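You operate a simulated robot arm through the tools that you are given. There is no shell and no other tool.

Carry out the task below with a simulated robot arm. There is one attempt and no reset: what you move stays moved.

## Task
Wipe the wet glue off the clamped pot's break, release the pot and stand it on the turntable.
Fine: sponge stick back in its cup; switch the extractor off once the glue is gone.
Where things are to end (x, y in the base frame): small orange pot within 25 mm of [460, -280].

Only the result counts: the job must be done as asked and must still hold three seconds after the hand-in. Knocking over, shifting, dropping, spilling or breaking anything else fails it.

## Robot
A 6-joint arm with a two-finger parallel gripper, fixed in place. Base frame: the origin is on the floor under the middle of its stand, x ahead of it, y to its left, z up; the work surface is at about z = 740. Readings come in mm, rad, newtons and seconds.
With the tool pointing down near the work surface it reaches from about 260 to 680 mm from the base axis. Its first joint turns from -1.152 to 1.152 rad. Payload 2.9 kg.
The TCP is the grasp point between the finger pads, 30 mm short of the fingertips. In the tool frame z runs along the fingers and y along their closing line. The gripper opens to 110 mm. The fingers are 20 mm wide and 10 mm thick; the gripper's body (48 by 112 mm) begins 55 mm behind the TCP.
Orientation is told as [roll, pitch, yaw] about the base's x, y, z axes, in that order, counted from this pose: with the fingers straight down and closing along the base's y, the tool's x points along the base's -x, its y along +y and its z along -z.

## Interface
- The arm moves only by the tool nudge_tool. Its argument "plan" is a list of rows, each a list of 3 entries, a list of its own where there are three numbers: the turn, a rotation vector about the tool's x, y, z in rad, then the shift along the tool's x, y, z in mm, then the closure, from 0 (fully open) to 1 (shut). In form: [[[wx, wy, wz], [x, y, z], fingers], ...]. A call has 1 to 20 rows; each row shifts and turns the commanded pose from where the row before left it, along the tool's axes as they then stand. A row lasts 0.2 s, in which the tool goes at most 50 mm and 0.15 rad; a call with a longer step from one row to the next is refused whole, and so is a gripper value outside its range. A pose out of reach is approached as far as the arm can. The call stops where the force on the tool passes 40 N (or 10 N more than at its start, if that is more) or the arm is blocked; 0.2 s more then pass. The fingers move at their own pace (about 108 mm/s each) and stop on an object; they squeeze with about 24 N. The grip force told is the motor's: it shows also when the fingers shut on nothing. Time passes only in rows, and 0.2 s behind the last, so rows that do not move let the fingers close. The reply holds the time, the measured pose of the TCP, the force on the tool along the base axes, the opening and the grip force, in the units named above and with some noise, with the torque about the TCP (base axes, N m) and any sound that the robot's microphone picked up, and new pictures: "show" is both (left out), scene, wrist or none.
- Cameras (640 x 400 px; columns grow to the right, rows downward): "scene" is fixed at [86.5, 445.9, 1375.9]; the picture's right is [-0.65, -0.76, 0.00], its down [-0.49, 0.42, -0.76] and it looks along [0.58, -0.49, -0.65] (base axes); focal length 282 px, centre (320, 200). "wrist" rides on the gripper at [72, 17, -103] in the tool frame; the picture's right is [-0.23, 0.97, 0.00], its down [-0.76, -0.18, -0.62] and it looks along [-0.61, -0.14, 0.78] (tool axes); focal length 222 px, centre (320, 200). There is no depth. A picture from a camera that has moved, and an enlarged one, comes with that camera's place and axes in the base frame and with its lens.
- close_up(camera, box): a new picture of the part [left, top, right, bottom] of that camera's present view, enlarged. It takes no simulated time.
- hand_in(): hands the job in; it is judged then, once.

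Places have to be worked out from the pictures, the camera data and where the tool is seen. Open the gripper and draw the arm clear of the work before you hand the job in, unless the task says otherwise.

The tools are called after "Request:" as a command line: name --argument value ..., lists and objects as JSON in quotes. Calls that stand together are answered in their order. nudge_tool: Moves the arm, as the interface text tells. Its arguments: {"type":"object","properties":{"plan":{"type":"array","items":{"type":"array"}},"show":{"type":"string","enum":["both","scene","wrist","none"]}},"required":["plan"]} The other tools are called the same way: close_up (camera, box) takes an enlarged picture of a part of a camera's view; hand_in () hands the job in.

At the start:

```text
time: 0.0
eef_pos: [410.5, -153.9, 1122.4]
orientation: [-0.001, -0.002, 0.001]
ft_force: [-0.5, -0.2, 0.2]
wrist_torque: [-0.01, -0.01, 0.03]
grip_width: 110.0
grasp_force: 0.2
```

scene: 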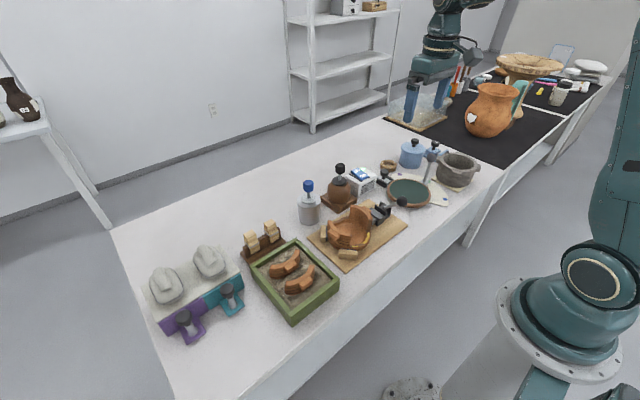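
wrist: 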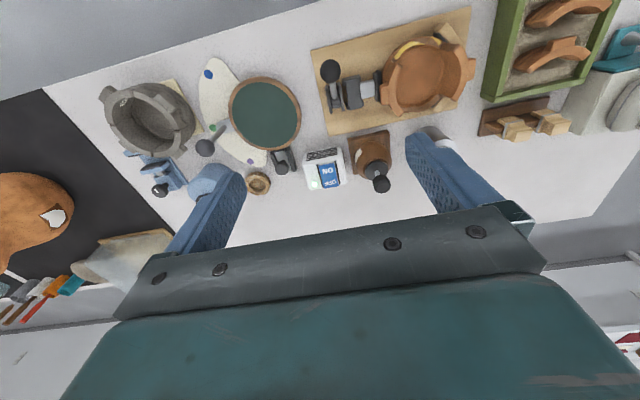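

I start by looking closely at the bench in both cameras to identify the pot, clamp, sponge stick, extractor and turntable.

Request:
close_up --camera "scene" --box '[290, 170, 410, 270]'

Request:
close_up --camera "scene" --box '[340, 130, 500, 220]'

Request:
close_up --camera "wrist" --box '[290, 0, 490, 200]'

Request:
close_up --camera "wrist" --box '[90, 40, 350, 220]'

Request:
close_up --camera "scene" --box '[390, 20, 620, 140]'

Request:
close_up --camera "scene" --box '[140, 200, 350, 350]'

```text
4.00 times, centred on (350, 220) of scene
camera zoom: at [86.5, 445.9, 1375.9], right [-0.65, -0.76, 0.0], down [-0.49, 0.42, -0.76], along [0.58, -0.49, -0.65], focal length 1130 px, centre (200, 120)
```

zoom: 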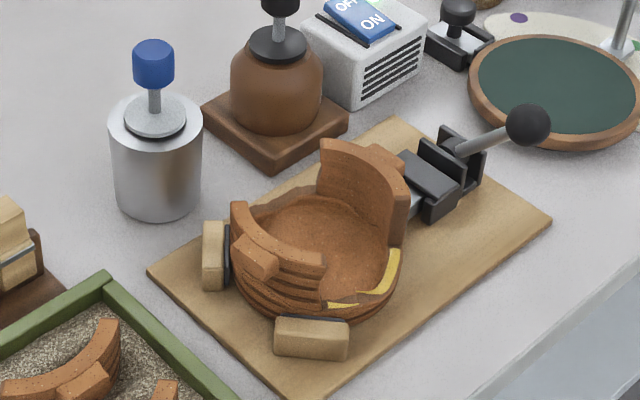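

```text
4.00 times, centred on (420, 175) of scene
camera zoom: at [86.5, 445.9, 1375.9], right [-0.65, -0.76, 0.0], down [-0.49, 0.42, -0.76], along [0.58, -0.49, -0.65], focal length 1130 px, centre (-80, 300)
```

zoom: 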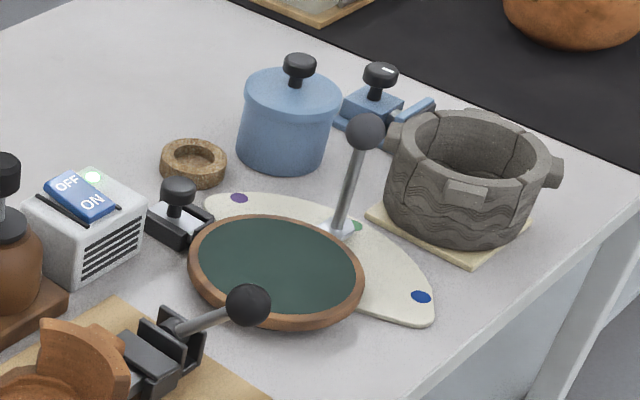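

```text
2.00 times, centred on (390, 100) of wrist
camera zoom: at [337.4, -136.3, 1225.5], right [0.23, 0.97, 0.0], down [0.76, -0.18, 0.62], along [0.61, -0.14, -0.78], focal length 444 px, centre (180, 400)
```

zoom: 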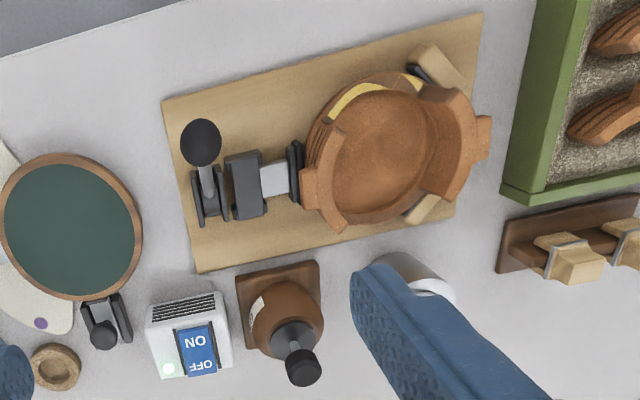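

```text
2.22 times, centred on (220, 130) of wrist
camera zoom: at [337.4, -136.3, 1225.5], right [0.23, 0.97, 0.0], down [0.76, -0.18, 0.62], along [0.61, -0.14, -0.78], focal length 494 px, centre (542, 356)
```

zoom: 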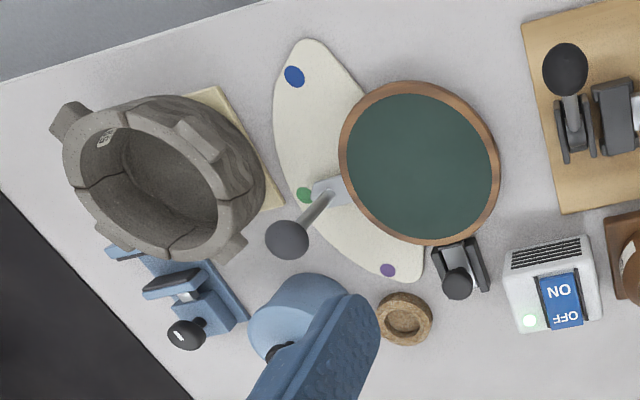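

```text
2.78 times, centred on (505, 80) of scene
camera zoom: at [86.5, 445.9, 1375.9], right [-0.65, -0.76, 0.0], down [-0.49, 0.42, -0.76], along [0.58, -0.49, -0.65], focal length 786 px, centre (-195, 534)
```

zoom: 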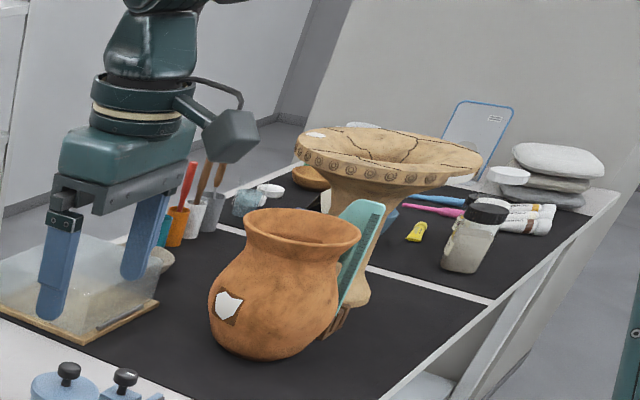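

```text
2.67 times, centred on (245, 275) of scene
camera zoom: at [86.5, 445.9, 1375.9], right [-0.65, -0.76, 0.0], down [-0.49, 0.42, -0.76], along [0.58, -0.49, -0.65], focal length 753 px, centre (520, 0)
```

zoom: 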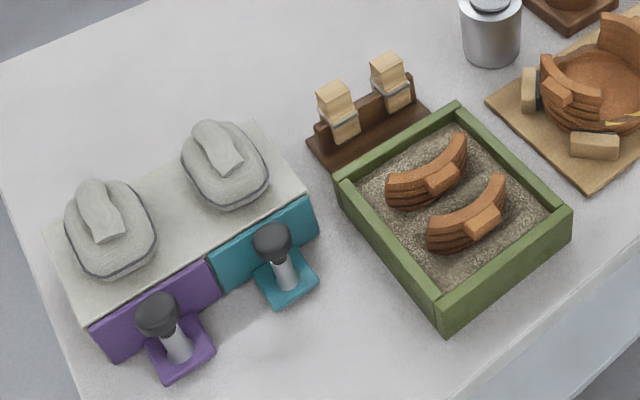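

The pot sits in a toggle clamp near [459, 23]. The green disc near [460, -280] looks like the turntable, the white box is the extractor, and the silver cup with the blue knob is probably the sponge stick. I'll bring the wrist camera over the pot for a better view.

Request:
nudge_tool --plan '[[[0, 0, 0], [8.9, 28.9, 30.7], 0], [[0, 0, 0], [8.9, 28.9, 30.7], 0], [[0, 0, 0], [8.9, 28.9, 30.7], 0], [[0, 0, 0], [8.9, 28.9, 30.7], 0], [[0, 0, 0], [8.9, 28.9, 30.7], 0], [[0, 0, 0], [8.9, 28.9, 30.7], 0], [[0, 0, 0], [8.9, 28.9, 30.7], 0], [[0, 0, 0], [0, 0, 0], 0]]' --show "both"

```text
time: 1.8
eef_pos: [347.2, 51.2, 905.2]
orientation: [0.0, -0.001, 0.0]
ft_force: [0.1, -0.1, -0.1]
wrist_torque: [0.03, -0.04, -0.01]
grip_width: 109.9
grasp_force: 0.1
camera wrist: at [274.6, 67.9, 1008.3], right [0.23, 0.97, 0.0], down [0.76, -0.18, 0.62], along [0.61, -0.14, -0.78], focal length 222 px, centre (320, 200)
```

scene: 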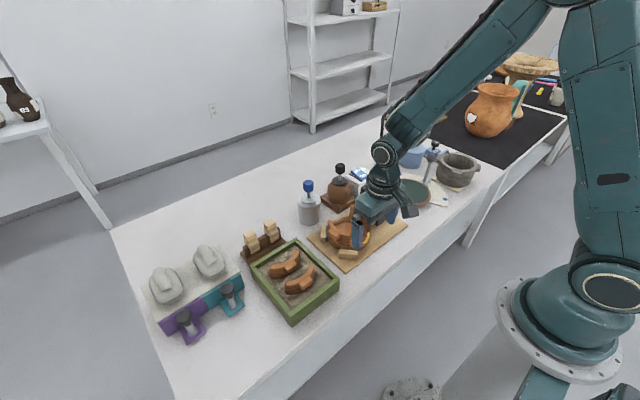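
wrist: 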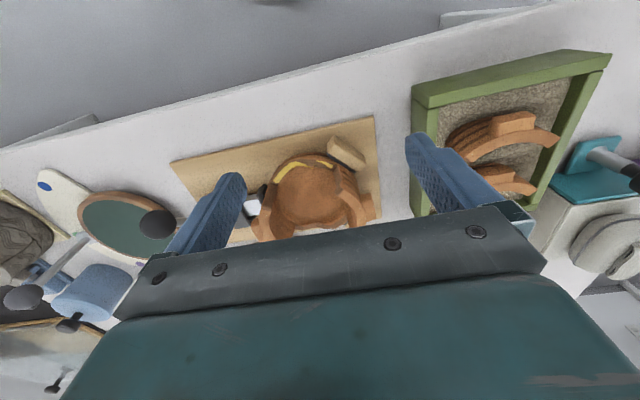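

The pot is now in the wrist view with the glue facing the base. I'll enlarge it.

Request:
close_up --camera "wrist" --box '[160, 100, 400, 250]'

Request:
close_up --camera "wrist" --box '[240, 130, 380, 240]'

Request:
close_up --camera "wrist" --box '[0, 150, 200, 290]'

```text
2.67 times, centred on (280, 175) of wrist
camera zoom: at [274.6, 67.9, 1008.3], right [0.23, 0.97, 0.0], down [0.76, -0.18, 0.62], along [0.61, -0.14, -0.78], focal length 592 px, centre (427, 267)
```

zoom: 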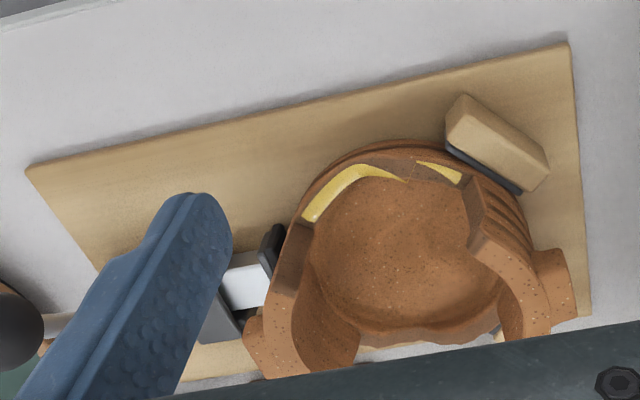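

```text
3.64 times, centred on (310, 185) of wrist
camera zoom: at [274.6, 67.9, 1008.3], right [0.23, 0.97, 0.0], down [0.76, -0.18, 0.62], along [0.61, -0.14, -0.78], focal length 808 px, centre (356, 254)
```

zoom: 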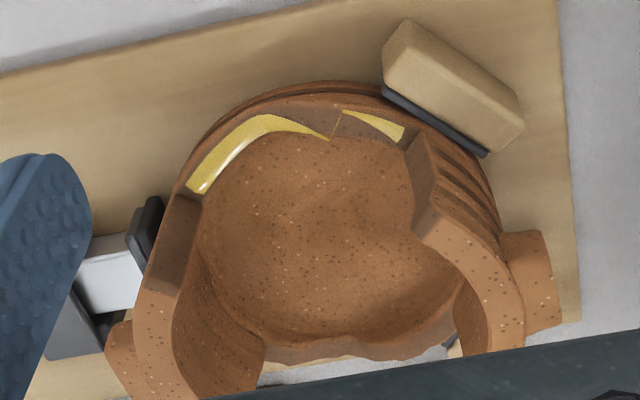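

```text
2.86 times, centred on (100, 220) of wrist
camera zoom: at [274.6, 67.9, 1008.3], right [0.23, 0.97, 0.0], down [0.76, -0.18, 0.62], along [0.61, -0.14, -0.78], focal length 635 px, centre (949, 143)
```

zoom: 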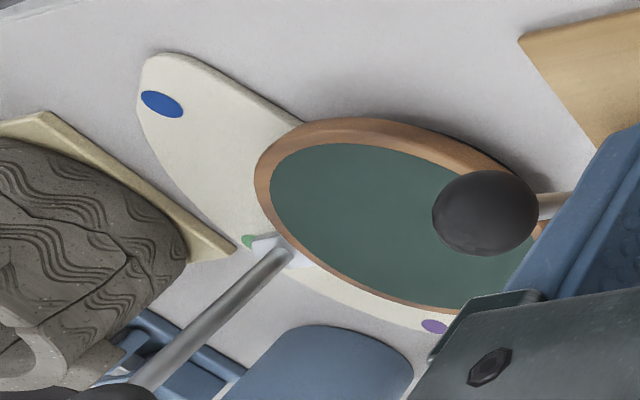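

The glue lies on the low rim on the base side of the pot, and the clamp's handle ball is near [400, -135, 840]. Next I'll look at the clamp from above to learn how it works.

Request:
nudge_tool --plan '[[[0, 0, 0], [-23.6, -33.6, -6], 0], [[0, 0, 0], [-23.6, -33.6, -6], 0], [[0, 0, 0], [-23.6, -33.6, -6], 0], [[0, 0, 0], [-23.6, -33.6, -6], 0], [[0, 0, 0], [-23.6, -33.6, -6], 0], [[0, 0, 0], [0, 0, 0], 0]]' --show "both"

Request:
close_up --camera "wrist" --box '[220, 0, 460, 150]'

Request:
close_up --camera "wrist" --box '[220, 100, 460, 250]'

```text
time: 3.2
eef_pos: [467.8, -120.4, 936.7]
orientation: [0.0, 0.0, 0.0]
ft_force: [0.2, 0.0, -0.6]
wrist_torque: [0.05, -0.02, -0.02]
grip_width: 110.1
grasp_force: 0.0
camera wrist: at [395.3, -103.4, 1039.2], right [0.23, 0.97, 0.0], down [0.76, -0.18, 0.62], along [0.61, -0.14, -0.78], focal length 222 px, centre (320, 200)
```

scene: 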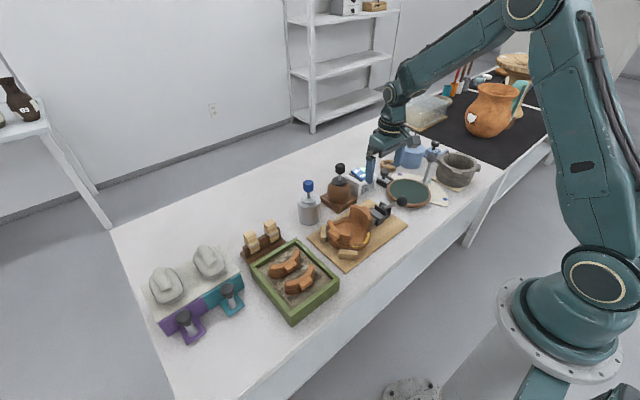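
wrist: 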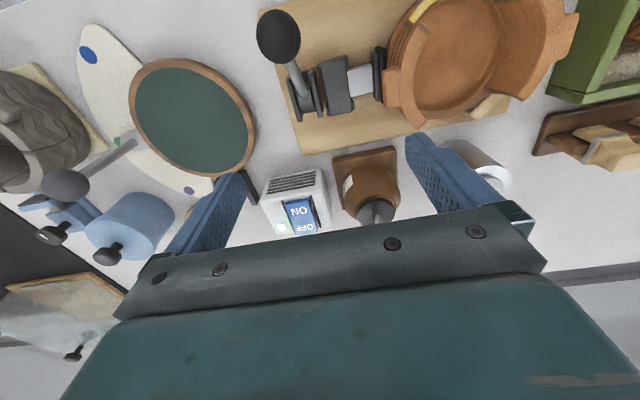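

```text
2.67 times, centred on (340, 75) of wrist
camera zoom: at [395.3, -103.4, 1039.2], right [0.23, 0.97, 0.0], down [0.76, -0.18, 0.62], along [0.61, -0.14, -0.78], focal length 592 px, centre (267, 533)
```

zoom: 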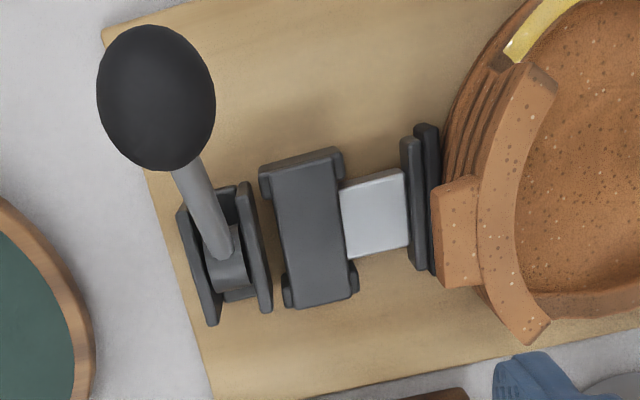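

```text
2.67 times, centred on (340, 175) of wrist
camera zoom: at [395.3, -103.4, 1039.2], right [0.23, 0.97, 0.0], down [0.76, -0.18, 0.62], along [0.61, -0.14, -0.78], focal length 592 px, centre (267, 267)
```

zoom: 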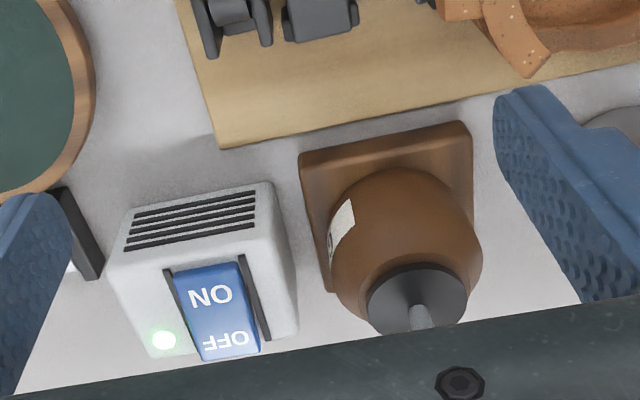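

The lever swings in the x–z plane: pivot near [456, -131, 780], ball leaning toward the base. The jaw slides along y. Now I'll view the silver cup with the blue-knobbed stick.

Request:
nudge_tool --plan '[[[0, 0, 0], [0, 0, -40], 0], [[0, 0, 0], [-10.4, 36, -5], 0], [[0, 0, 0], [-10.4, 36, -5], 0], [[0, 0, 0], [-10.4, 36, -5], 0], [[0, 0, 0], [-10.4, 36, -5], 0], [[0, 0, 0], [-10.4, 36, -5], 0], [[0, 0, 0], [0, 0, 0], 0]]' --show "both"

Request:
close_up --camera "wrist" --box '[220, 50, 460, 200]'

Request:
close_up --camera "wrist" --box '[280, 90, 400, 200]'

```text
time: 4.8
eef_pos: [516.3, 62.5, 1003.5]
orientation: [0.0, 0.001, -0.001]
ft_force: [0.2, 0.1, -0.1]
wrist_torque: [0.0, 0.01, -0.01]
grip_width: 110.3
grasp_force: 0.1
camera wrist: at [443.6, 77.8, 1106.1], right [0.23, 0.97, 0.0], down [0.76, -0.18, 0.62], along [0.61, -0.14, -0.78], focal length 222 px, centre (320, 200)
```

scene: 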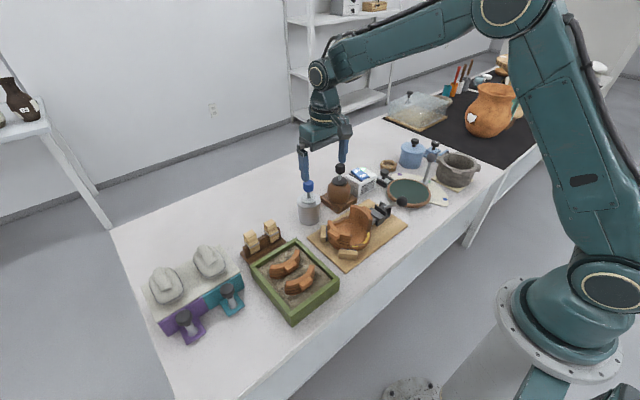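
wrist: 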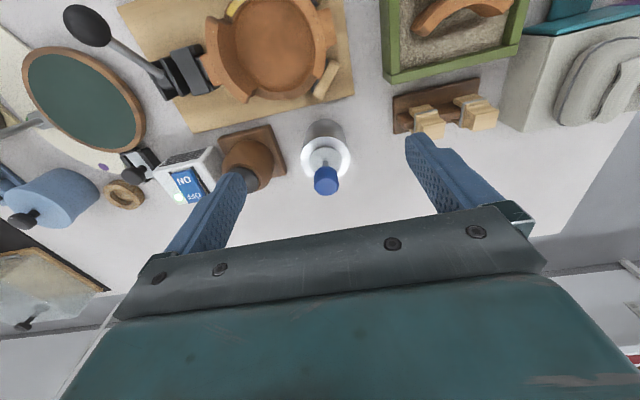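

```text
2.67 times, centred on (340, 125) of wrist
camera zoom: at [443.6, 77.8, 1106.1], right [0.23, 0.97, 0.0], down [0.76, -0.18, 0.62], along [0.61, -0.14, -0.78], focal length 592 px, centre (267, 400)
```

zoom: 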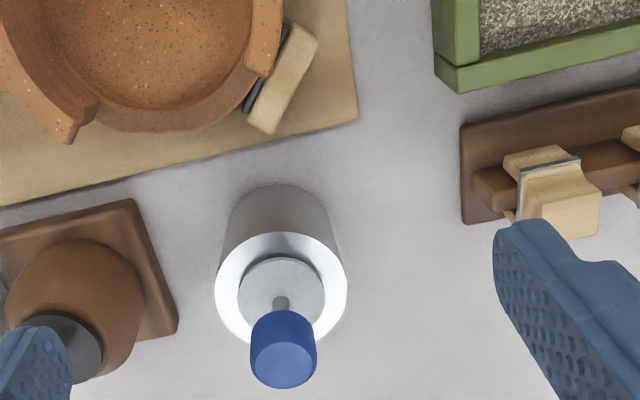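

```text
3.64 times, centred on (340, 145) of wrist
camera zoom: at [443.6, 77.8, 1106.1], right [0.23, 0.97, 0.0], down [0.76, -0.18, 0.62], along [0.61, -0.14, -0.78], focal length 808 px, centre (247, 400)
```

zoom: 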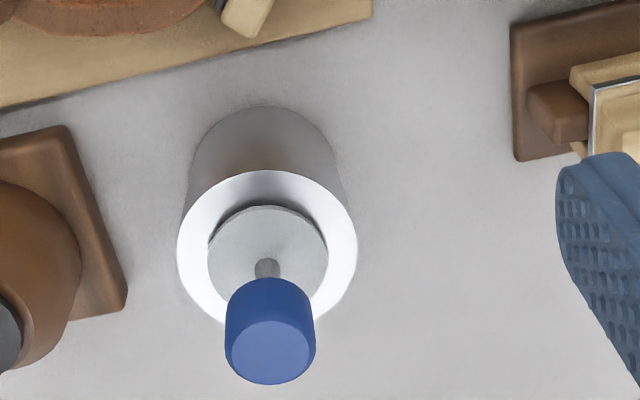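

The silver cup holds a stem with a blue knob, likely the sponge stick, with its knob near [594, 52, 875]. I'll move above it, staying clear, to refine the position.

Request:
nudge_tool --plan '[[[0, 0, 0], [-26, -3.5, 14], 0], [[0, 0, 0], [-26, -3.5, 14], 0], [[0, 0, 0], [-26, -3.5, 14], 0], [[0, 0, 0], [0, 0, 0], 0]]' --show "both"

Request:
close_up --camera "wrist" --box '[240, 80, 400, 200]'

Request:
close_up --camera "scene" --box '[270, 130, 390, 230]'

```text
time: 5.8
eef_pos: [596.0, 50.1, 960.6]
orientation: [-0.001, 0.0, 0.0]
ft_force: [-1.1, -0.5, 0.0]
wrist_torque: [-0.02, -0.01, -0.03]
grip_width: 110.2
grasp_force: 0.0
camera wrist: at [523.6, 67.1, 1064.0], right [0.23, 0.97, 0.0], down [0.76, -0.18, 0.62], along [0.61, -0.14, -0.78], focal length 222 px, centre (320, 200)
```

scene: 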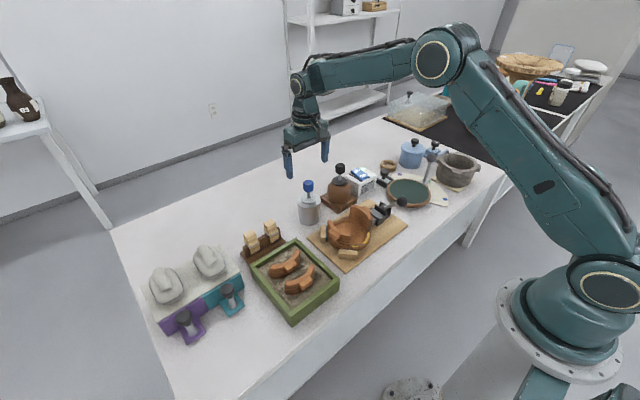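
wrist: 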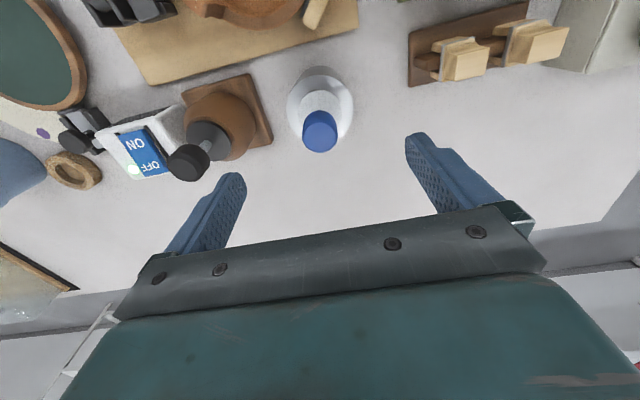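

```text
3.33 times, centred on (320, 140) of wrist
camera zoom: at [523.6, 67.1, 1064.0], right [0.23, 0.97, 0.0], down [0.76, -0.18, 0.62], along [0.61, -0.14, -0.78], focal length 740 px, centre (320, 400)
```

zoom: 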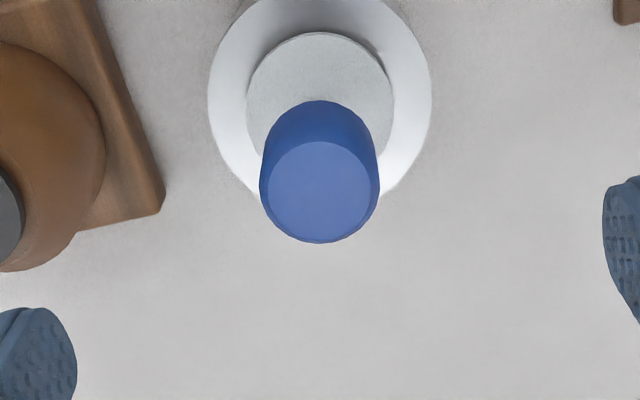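

```text
4.00 times, centred on (330, 180) of scene
camera zoom: at [86.5, 445.9, 1375.9], right [-0.65, -0.76, 0.0], down [-0.49, 0.42, -0.76], along [0.58, -0.49, -0.65], focal length 1130 px, centre (280, 280)
```

zoom: 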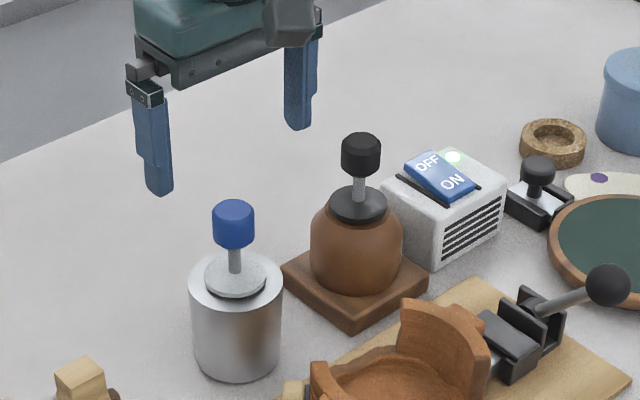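

The wrist views put the knob top at about [597.6, 49.6, 885]. I'll descend around the knob and close on it.

Request:
nudge_tool --plan '[[[0, 0, 0], [-0.7, -0.2, 30], 0], [[0, 0, 0], [-0.7, -0.1, 30], 0], [[0, 0, 0], [0, 0, 15], 0], [[0, 0, 0], [0, 0, 10], 0], [[0, 0, 0], [0, 0, 0], 0]]' --show "both"

Request:
close_up --camera "scene" --box '[270, 150, 370, 240]'

```text
time: 7.0
eef_pos: [597.4, 53.2, 875.2]
orientation: [0.0, -0.001, 0.0]
ft_force: [-0.1, -0.2, -0.5]
wrist_torque: [0.04, 0.01, 0.03]
grip_width: 109.8
grasp_force: 0.1
camera wrist: at [525.0, 69.2, 977.8], right [0.23, 0.97, 0.0], down [0.76, -0.18, 0.62], along [0.61, -0.14, -0.78], focal length 222 px, centre (320, 200)
```

scene: 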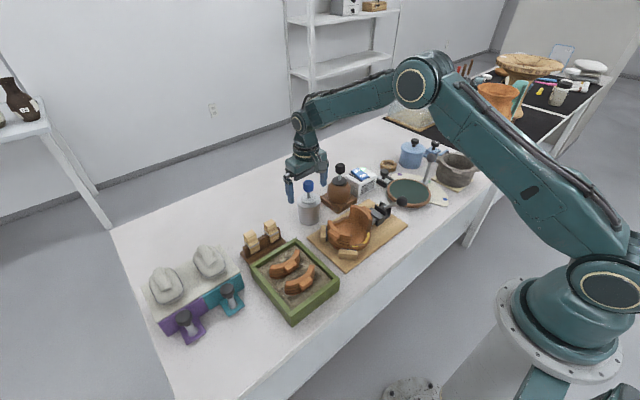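
wrist: 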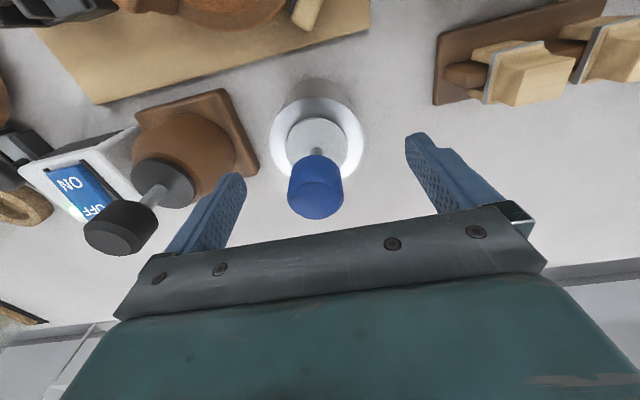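

```text
4.44 times, centred on (320, 195) of scene
camera zoom: at [86.5, 445.9, 1375.9], right [-0.65, -0.76, 0.0], down [-0.49, 0.42, -0.76], along [0.58, -0.49, -0.65], focal length 1256 px, centre (320, 222)
```

zoom: 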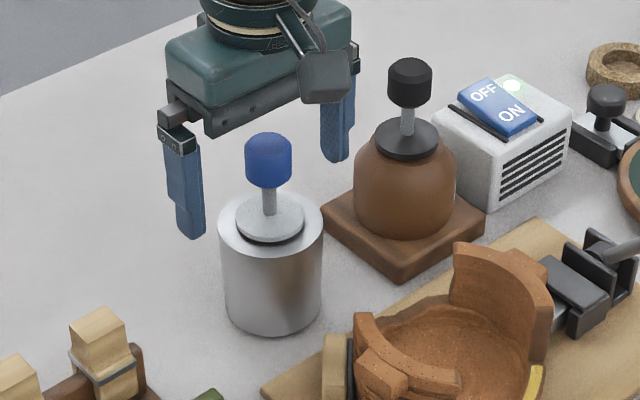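

The TCP is level with the knob and about 2 mm too far in +y. I'll shift slightly and close the fingers.

Request:
nudge_tool --plan '[[[0, 0, 0], [0, -2, 0], 0.3], [[0, 0, 0], [0, 0, 0], 0.6], [[0, 0, 0], [0, 0, 0], 1], [[0, 0, 0], [0, 0, 0], 1], [[0, 0, 0], [0, 0, 0], 1]]' --show "both"

```text
time: 8.2
eef_pos: [597.4, 49.8, 875.8]
orientation: [0.001, -0.001, 0.0]
ft_force: [-0.6, 0.0, 0.9]
wrist_torque: [0.02, 0.03, -0.02]
grip_width: 29.8
grasp_force: 23.8
camera wrist: at [524.8, 66.5, 978.6], right [0.23, 0.97, 0.0], down [0.76, -0.18, 0.62], along [0.61, -0.14, -0.78], focal length 222 px, centre (320, 200)
```

scene: 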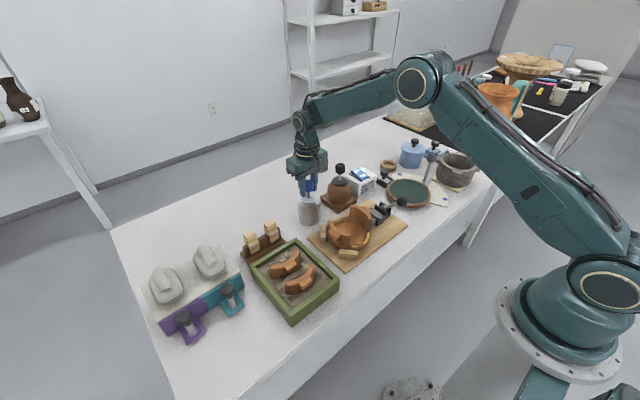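
wrist: 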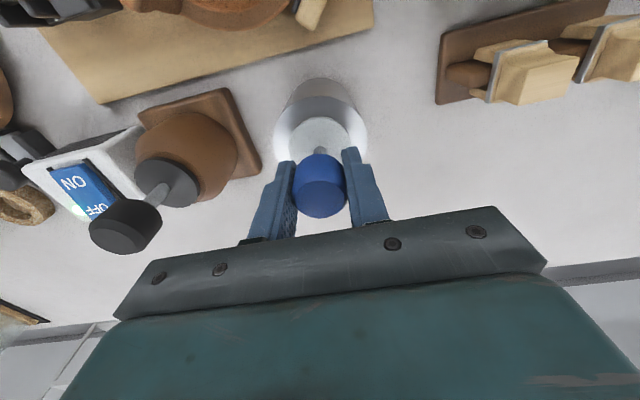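

The knob is held at 29.8 mm with a firm grip and little side force. I'll lift straight up slowly.

Request:
nudge_tool --plan '[[[0, 0, 0], [0, 0, -10], 1], [[0, 0, 0], [0, 0, -15], 1], [[0, 0, 0], [0, 0, -15], 1], [[0, 0, 0], [0, 0, -20], 1], [[0, 0, 0], [0, 0, 0], 1]]' --show "both"

Request:
close_up --camera "scene" --box '[260, 130, 360, 230]'

```text
time: 9.4
eef_pos: [596.7, 47.4, 936.6]
orientation: [-0.001, -0.001, 0.0]
ft_force: [-0.5, 0.3, -0.7]
wrist_torque: [-0.02, 0.0, -0.02]
grip_width: 29.6
grasp_force: 24.0
camera wrist: at [524.5, 63.8, 1039.6], right [0.23, 0.97, 0.0], down [0.76, -0.18, 0.62], along [0.61, -0.14, -0.78], focal length 222 px, centre (320, 200)
```

scene: 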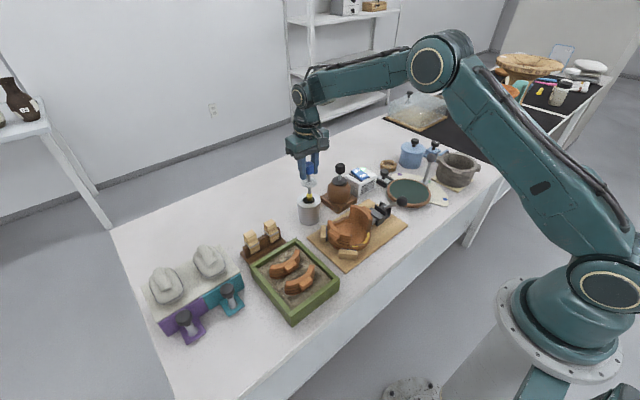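
wrist: 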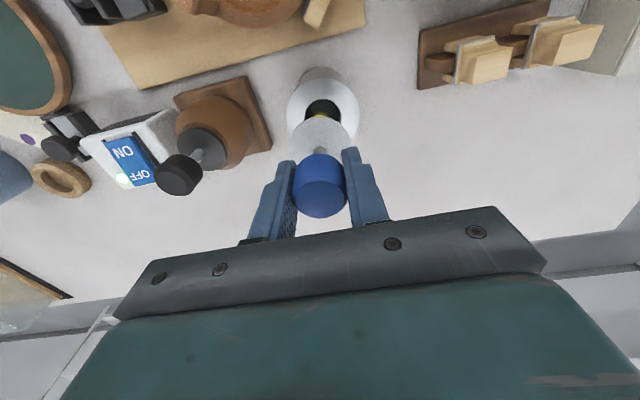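

```text
4.00 times, centred on (310, 180) of scene
camera zoom: at [86.5, 445.9, 1375.9], right [-0.65, -0.76, 0.0], down [-0.49, 0.42, -0.76], along [0.58, -0.49, -0.65], focal length 1130 px, centre (360, 280)
```

zoom: 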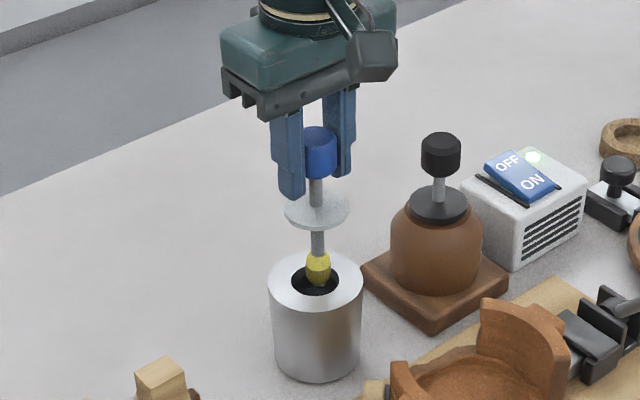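

A yellow sponge tip emerges, so this is the sponge stick. I'll lift further until it clears the cup.

Request:
nudge_tool --plan '[[[0, 0, 0], [0, 0, -20], 1], [[0, 0, 0], [0, 0, -20], 1], [[0, 0, 0], [0, 0, -20], 1], [[0, 0, 0], [0, 0, 0], 1]]' --show "both"

Request:
close_up --camera "scene" --box '[270, 125, 350, 225]'

Request:
close_up --camera "wrist" --box '[260, 60, 380, 220]'

```text
time: 10.4
eef_pos: [598.7, 48.5, 994.1]
orientation: [-0.001, 0.001, -0.001]
ft_force: [-0.5, 0.3, 0.0]
wrist_torque: [-0.04, 0.01, -0.01]
grip_width: 30.0
grasp_force: 23.9
camera wrist: at [525.9, 63.9, 1098.0], right [0.23, 0.97, 0.0], down [0.76, -0.18, 0.62], along [0.61, -0.14, -0.78], focal length 222 px, centre (320, 200)
```

scene: 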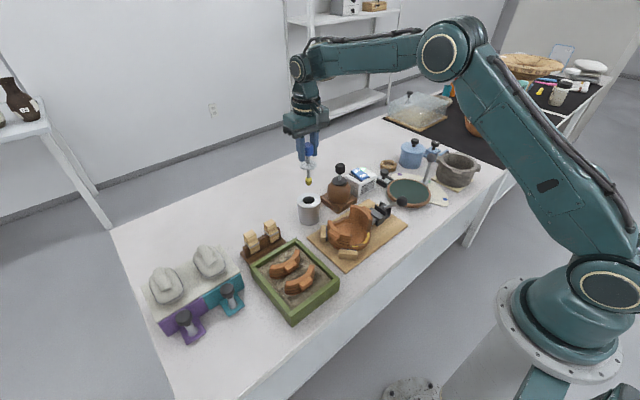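
wrist: 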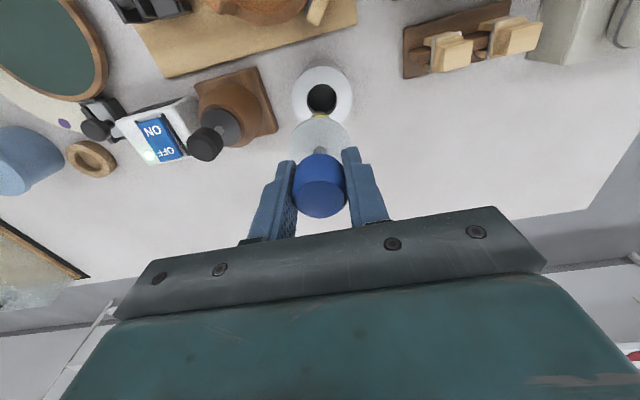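

```text
4.00 times, centred on (310, 175) of scene
camera zoom: at [86.5, 445.9, 1375.9], right [-0.65, -0.76, 0.0], down [-0.49, 0.42, -0.76], along [0.58, -0.49, -0.65], focal length 1130 px, centre (360, 300)
```

zoom: 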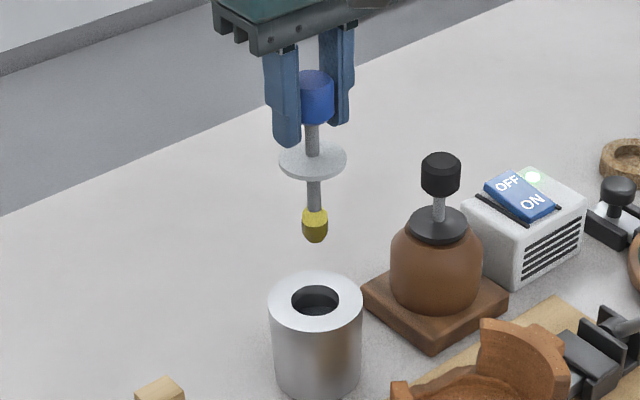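

```text
2.50 times, centred on (320, 140) of wrist
camera zoom: at [525.9, 63.9, 1098.0], right [0.23, 0.97, 0.0], down [0.76, -0.18, 0.62], along [0.61, -0.14, -0.78], focal length 555 px, centre (320, 350)
```

zoom: 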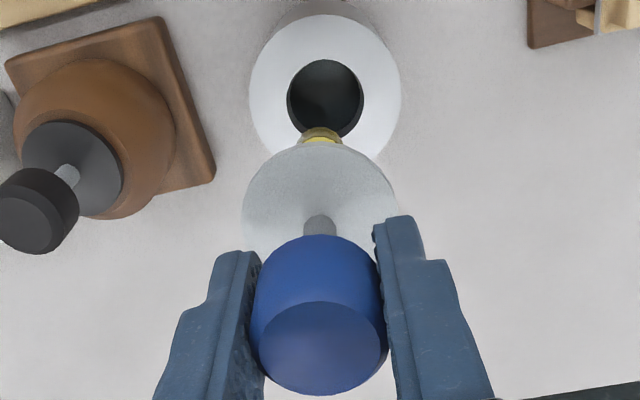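

The stick is fully out: the sponge tip is about 118 mm below the TCP, the flange about 46 mm below. Now I'll zoom in on the glue from the scene camera to locate it.

Request:
close_up --camera "scene" --box '[325, 200, 385, 255]'

Request:
close_up --camera "scene" --box '[345, 225, 375, 250]'

```text
7.27 times, centred on (355, 228) of scene
camera zoom: at [86.5, 445.9, 1375.9], right [-0.65, -0.76, 0.0], down [-0.49, 0.42, -0.76], along [0.58, -0.49, -0.65], focal length 2055 px, centre (66, 0)
```

zoom: 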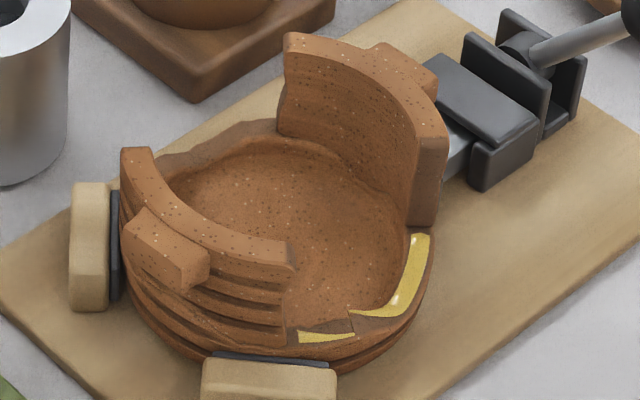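

```text
16.00 times, centred on (360, 238) of scene
camera zoom: at [86.5, 445.9, 1375.9], right [-0.65, -0.76, 0.0], down [-0.49, 0.42, -0.76], along [0.58, -0.49, -0.65], focal length 4521 px, centre (-320, -400)
```

zoom: 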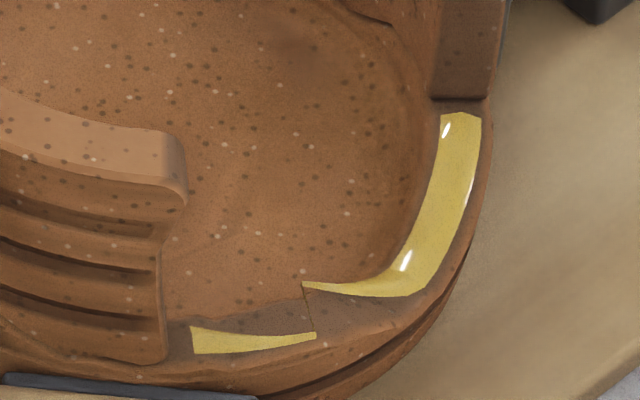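

The glue runs in an arc on the low rim at z≈770, roughly [418,-24] → [399,6] → [402,32] → [414,48]. I'll carry the sponge over the middle of that arc, keeping the tip high.

Request:
nudge_tool --plan '[[[0, 0, 0], [33, -6.5, 0], 1], [[0, 0, 0], [33, -6.5, 5], 1], [[0, 0, 0], [33, -6.5, 8], 1], [[0, 0, 0], [33, -6.5, 8], 1], [[0, 0, 0], [33, -6.5, 8], 1], [[0, 0, 0], [32, -6.5, 8], 1], [[0, 0, 0], [0, 0, 0], 1]]' --show "both"

Request:
close_up --camera "scene" --box '[320, 170, 400, 255]'

Request:
close_up --camera "wrist" --box '[240, 60, 400, 220]'

```text
time: 12.0
eef_pos: [400.5, 6.7, 957.1]
orientation: [0.0, 0.0, -0.001]
ft_force: [-0.2, -0.3, 0.4]
wrist_torque: [0.0, -0.02, 0.0]
grip_width: 29.8
grasp_force: 24.2
camera wrist: at [327.3, 23.4, 1060.3], right [0.23, 0.97, 0.0], down [0.76, -0.18, 0.62], along [0.61, -0.14, -0.78], focal length 222 px, centre (320, 200)
```

scene: 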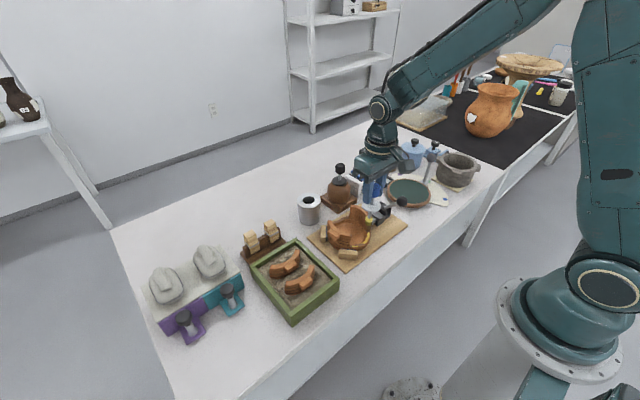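
wrist: 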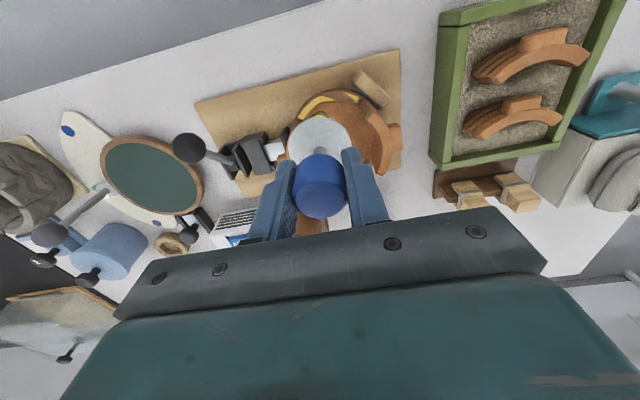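

```text
4.71 times, centred on (360, 212) of scene
camera zoom: at [86.5, 445.9, 1375.9], right [-0.65, -0.76, 0.0], down [-0.49, 0.42, -0.76], along [0.58, -0.49, -0.65], focal length 1330 px, centre (132, 141)
```

zoom: 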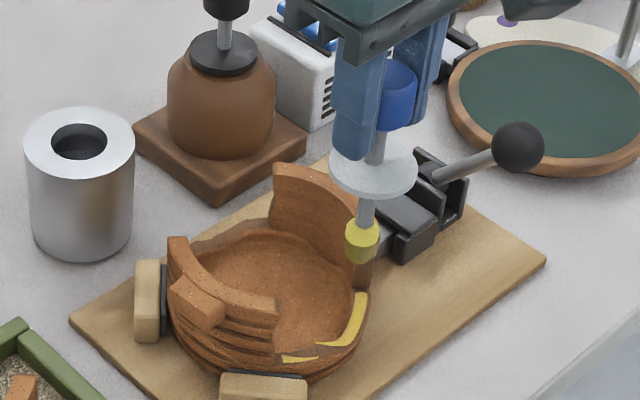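

```text
2.50 times, centred on (320, 140) of wrist
camera zoom: at [327.3, 23.4, 1060.3], right [0.23, 0.97, 0.0], down [0.76, -0.18, 0.62], along [0.61, -0.14, -0.78], focal length 555 px, centre (320, 350)
```

zoom: 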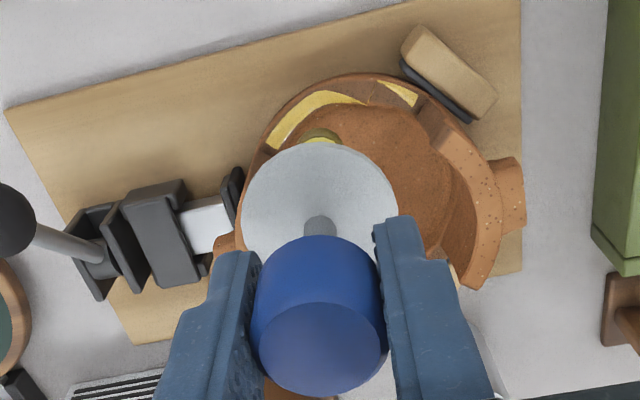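

The tip projects straight down onto the bend in the glue. I'll descend most of the way, then feel for contact.

Request:
nudge_tool --plan '[[[0, 0, 0], [0, 0, 20], 1], [[0, 0, 0], [0, 0, 20], 1], [[0, 0, 0], [0, 0, 15], 1], [[0, 0, 0], [0, 0, 5], 1], [[0, 0, 0], [0, 0, 0], 1]]' --show "both"

Request:
close_up --camera "scene" --box '[335, 205, 385, 255]'

Request:
close_up --camera "wrist" --box '[260, 80, 380, 180]'

```text
time: 13.2
eef_pos: [400.8, 9.6, 898.3]
orientation: [0.001, 0.0, 0.001]
ft_force: [-1.3, 0.5, -0.5]
wrist_torque: [0.01, -0.02, 0.01]
grip_width: 29.7
grasp_force: 24.1
camera wrist: at [327.7, 26.8, 1001.1], right [0.23, 0.97, 0.0], down [0.76, -0.18, 0.62], along [0.61, -0.14, -0.78], focal length 222 px, centre (320, 200)
```

scene: 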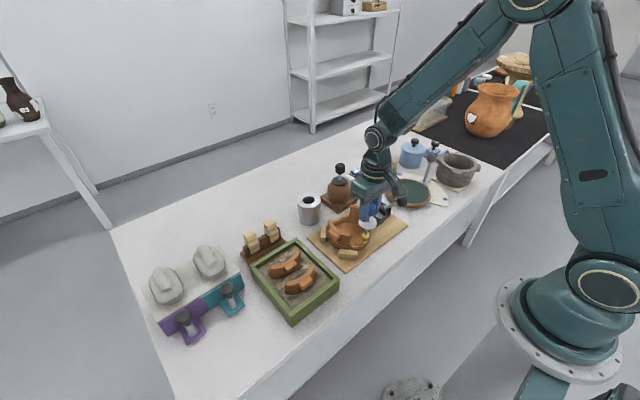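
wrist: 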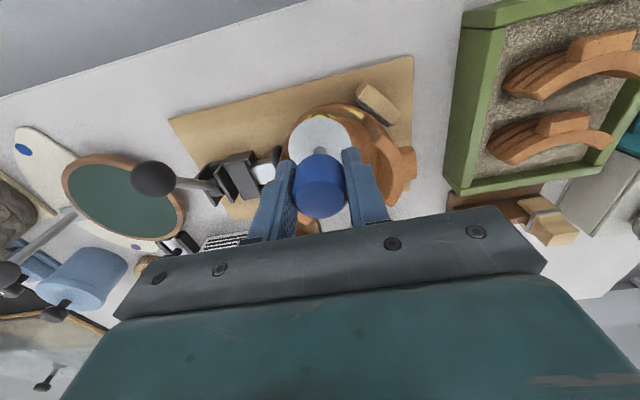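

```text
8.00 times, centred on (360, 230) of scene
camera zoom: at [86.5, 445.9, 1375.9], right [-0.65, -0.76, 0.0], down [-0.49, 0.42, -0.76], along [0.58, -0.49, -0.65], focal length 2260 px, centre (0, -40)
```

zoom: 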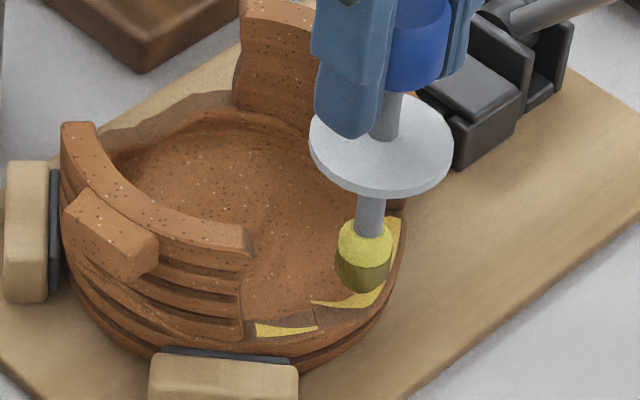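

```text
4.00 times, centred on (320, 130) of wrist
camera zoom: at [327.7, 26.8, 1001.1], right [0.23, 0.97, 0.0], down [0.76, -0.18, 0.62], along [0.61, -0.14, -0.78], focal length 888 px, centre (320, 480)
```

zoom: 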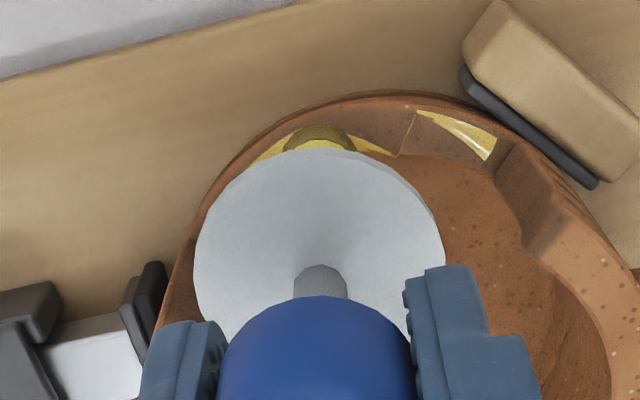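

The tip hangs just above the glue bend. I'll step down in small increments, watching the force.

Request:
nudge_tool --plan '[[[0, 0, 0], [0, 0, 3], 1], [[0, 0, 0], [0, 0, 0], 1]]' --show "none"

Request:
nudge_tool --plan '[[[0, 0, 0], [0, 0, 2], 1], [[0, 0, 0], [0, 0, 0], 1]]' --show "none"

```text
time: 13.8
eef_pos: [401.3, 8.8, 896.2]
orientation: [0.0, -0.001, 0.001]
ft_force: [0.0, -0.2, -0.8]
wrist_torque: [0.0, 0.02, 0.03]
grip_width: 29.9
grasp_force: 23.6
```

```text
time: 14.4
eef_pos: [400.0, 8.7, 893.5]
orientation: [0.0, -0.001, 0.001]
ft_force: [0.4, 0.2, -1.2]
wrist_torque: [0.01, -0.02, 0.02]
grip_width: 30.0
grasp_force: 23.5
```

No contact yet at TCP z≈893.5. I'll keep stepping down 2 mm at a time.

Request:
nudge_tool --plan '[[[0, 0, 0], [0, 0, 2], 1], [[0, 0, 0], [0, 0, 0], 1]]' --show "none"

Request:
nudge_tool --plan '[[[0, 0, 0], [0, 0, 2], 1], [[0, 0, 0], [0, 0, 0], 1]]' --show "scene"

Request:
close_up --camera "scene" --box '[345, 220, 385, 250]'

```text
time: 15.0
eef_pos: [400.3, 8.9, 892.3]
orientation: [0.0, -0.001, 0.0]
ft_force: [-0.7, 0.4, -0.3]
wrist_torque: [0.02, 0.0, 0.01]
grip_width: 29.9
grasp_force: 24.6
```

```text
time: 15.6
eef_pos: [401.2, 9.4, 889.8]
orientation: [0.001, 0.0, 0.0]
ft_force: [0.1, -0.2, -0.7]
wrist_torque: [0.0, 0.0, 0.04]
grip_width: 29.8
grasp_force: 24.0
```

scene: 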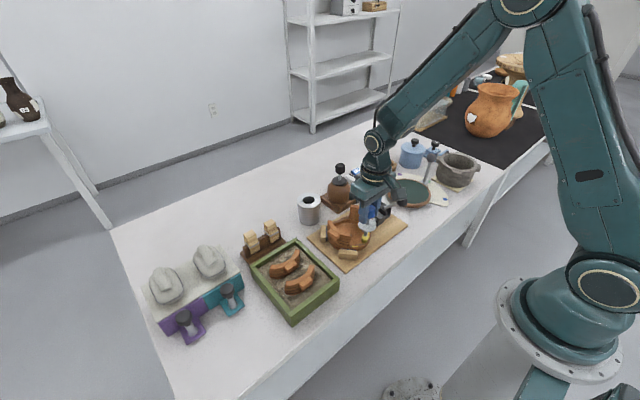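

```text
13.33 times, centred on (365, 235) of scene
camera zoom: at [86.5, 445.9, 1375.9], right [-0.65, -0.76, 0.0], down [-0.49, 0.42, -0.76], along [0.58, -0.49, -0.65], focal length 3767 px, centre (-280, -267)
```

zoom: 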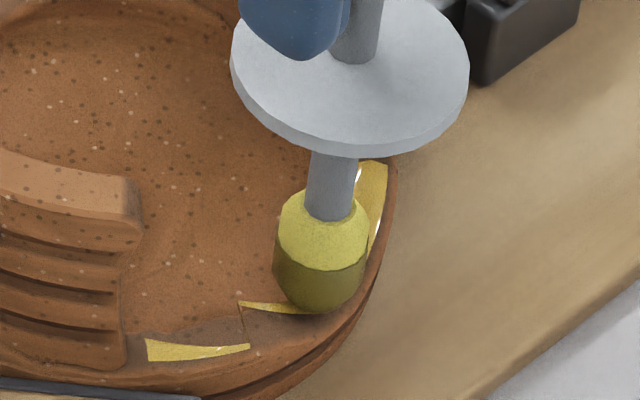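

Still no force; the sponge looks about to touch. Two more small steps.

Request:
nudge_tool --plan '[[[0, 0, 0], [0, 0, 2], 1], [[0, 0, 0], [0, 0, 0], 1]]' --show "none"

Request:
nudge_tool --plan '[[[0, 0, 0], [0, 0, 2], 1], [[0, 0, 0], [0, 0, 0], 1]]' --show "scene"

Request:
close_up --camera "scene" --box '[345, 220, 385, 250]'

```text
time: 16.2
eef_pos: [401.1, 8.8, 886.3]
orientation: [-0.001, -0.001, 0.0]
ft_force: [0.3, 0.4, 0.1]
wrist_torque: [-0.03, -0.01, 0.02]
grip_width: 29.7
grasp_force: 24.2
```

```text
time: 16.8
eef_pos: [400.5, 9.7, 884.3]
orientation: [0.0, 0.0, 0.0]
ft_force: [-0.3, 0.9, -0.3]
wrist_torque: [0.01, 0.0, -0.03]
grip_width: 29.9
grasp_force: 24.2
```

scene: 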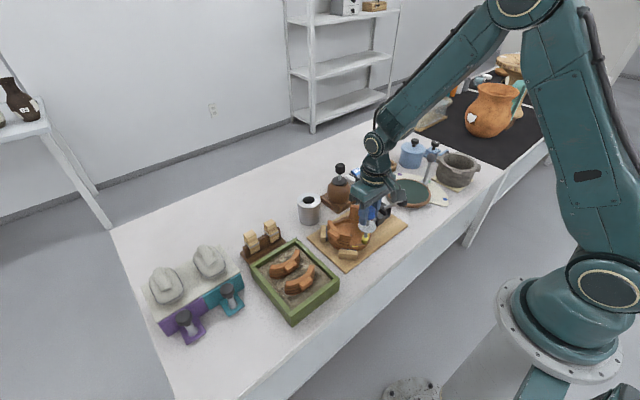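

```text
13.33 times, centred on (365, 235) of scene
camera zoom: at [86.5, 445.9, 1375.9], right [-0.65, -0.76, 0.0], down [-0.49, 0.42, -0.76], along [0.58, -0.49, -0.65], focal length 3767 px, centre (-280, -267)
```

zoom: 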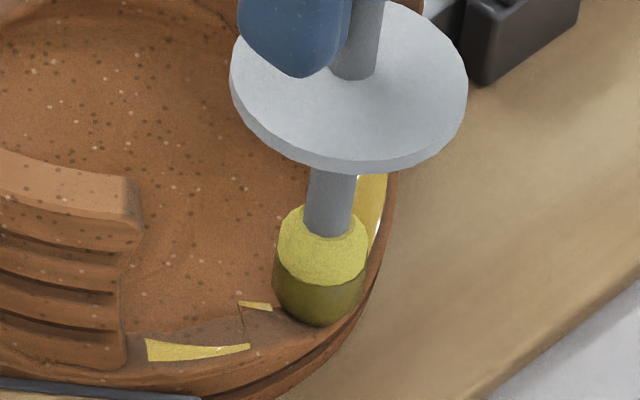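

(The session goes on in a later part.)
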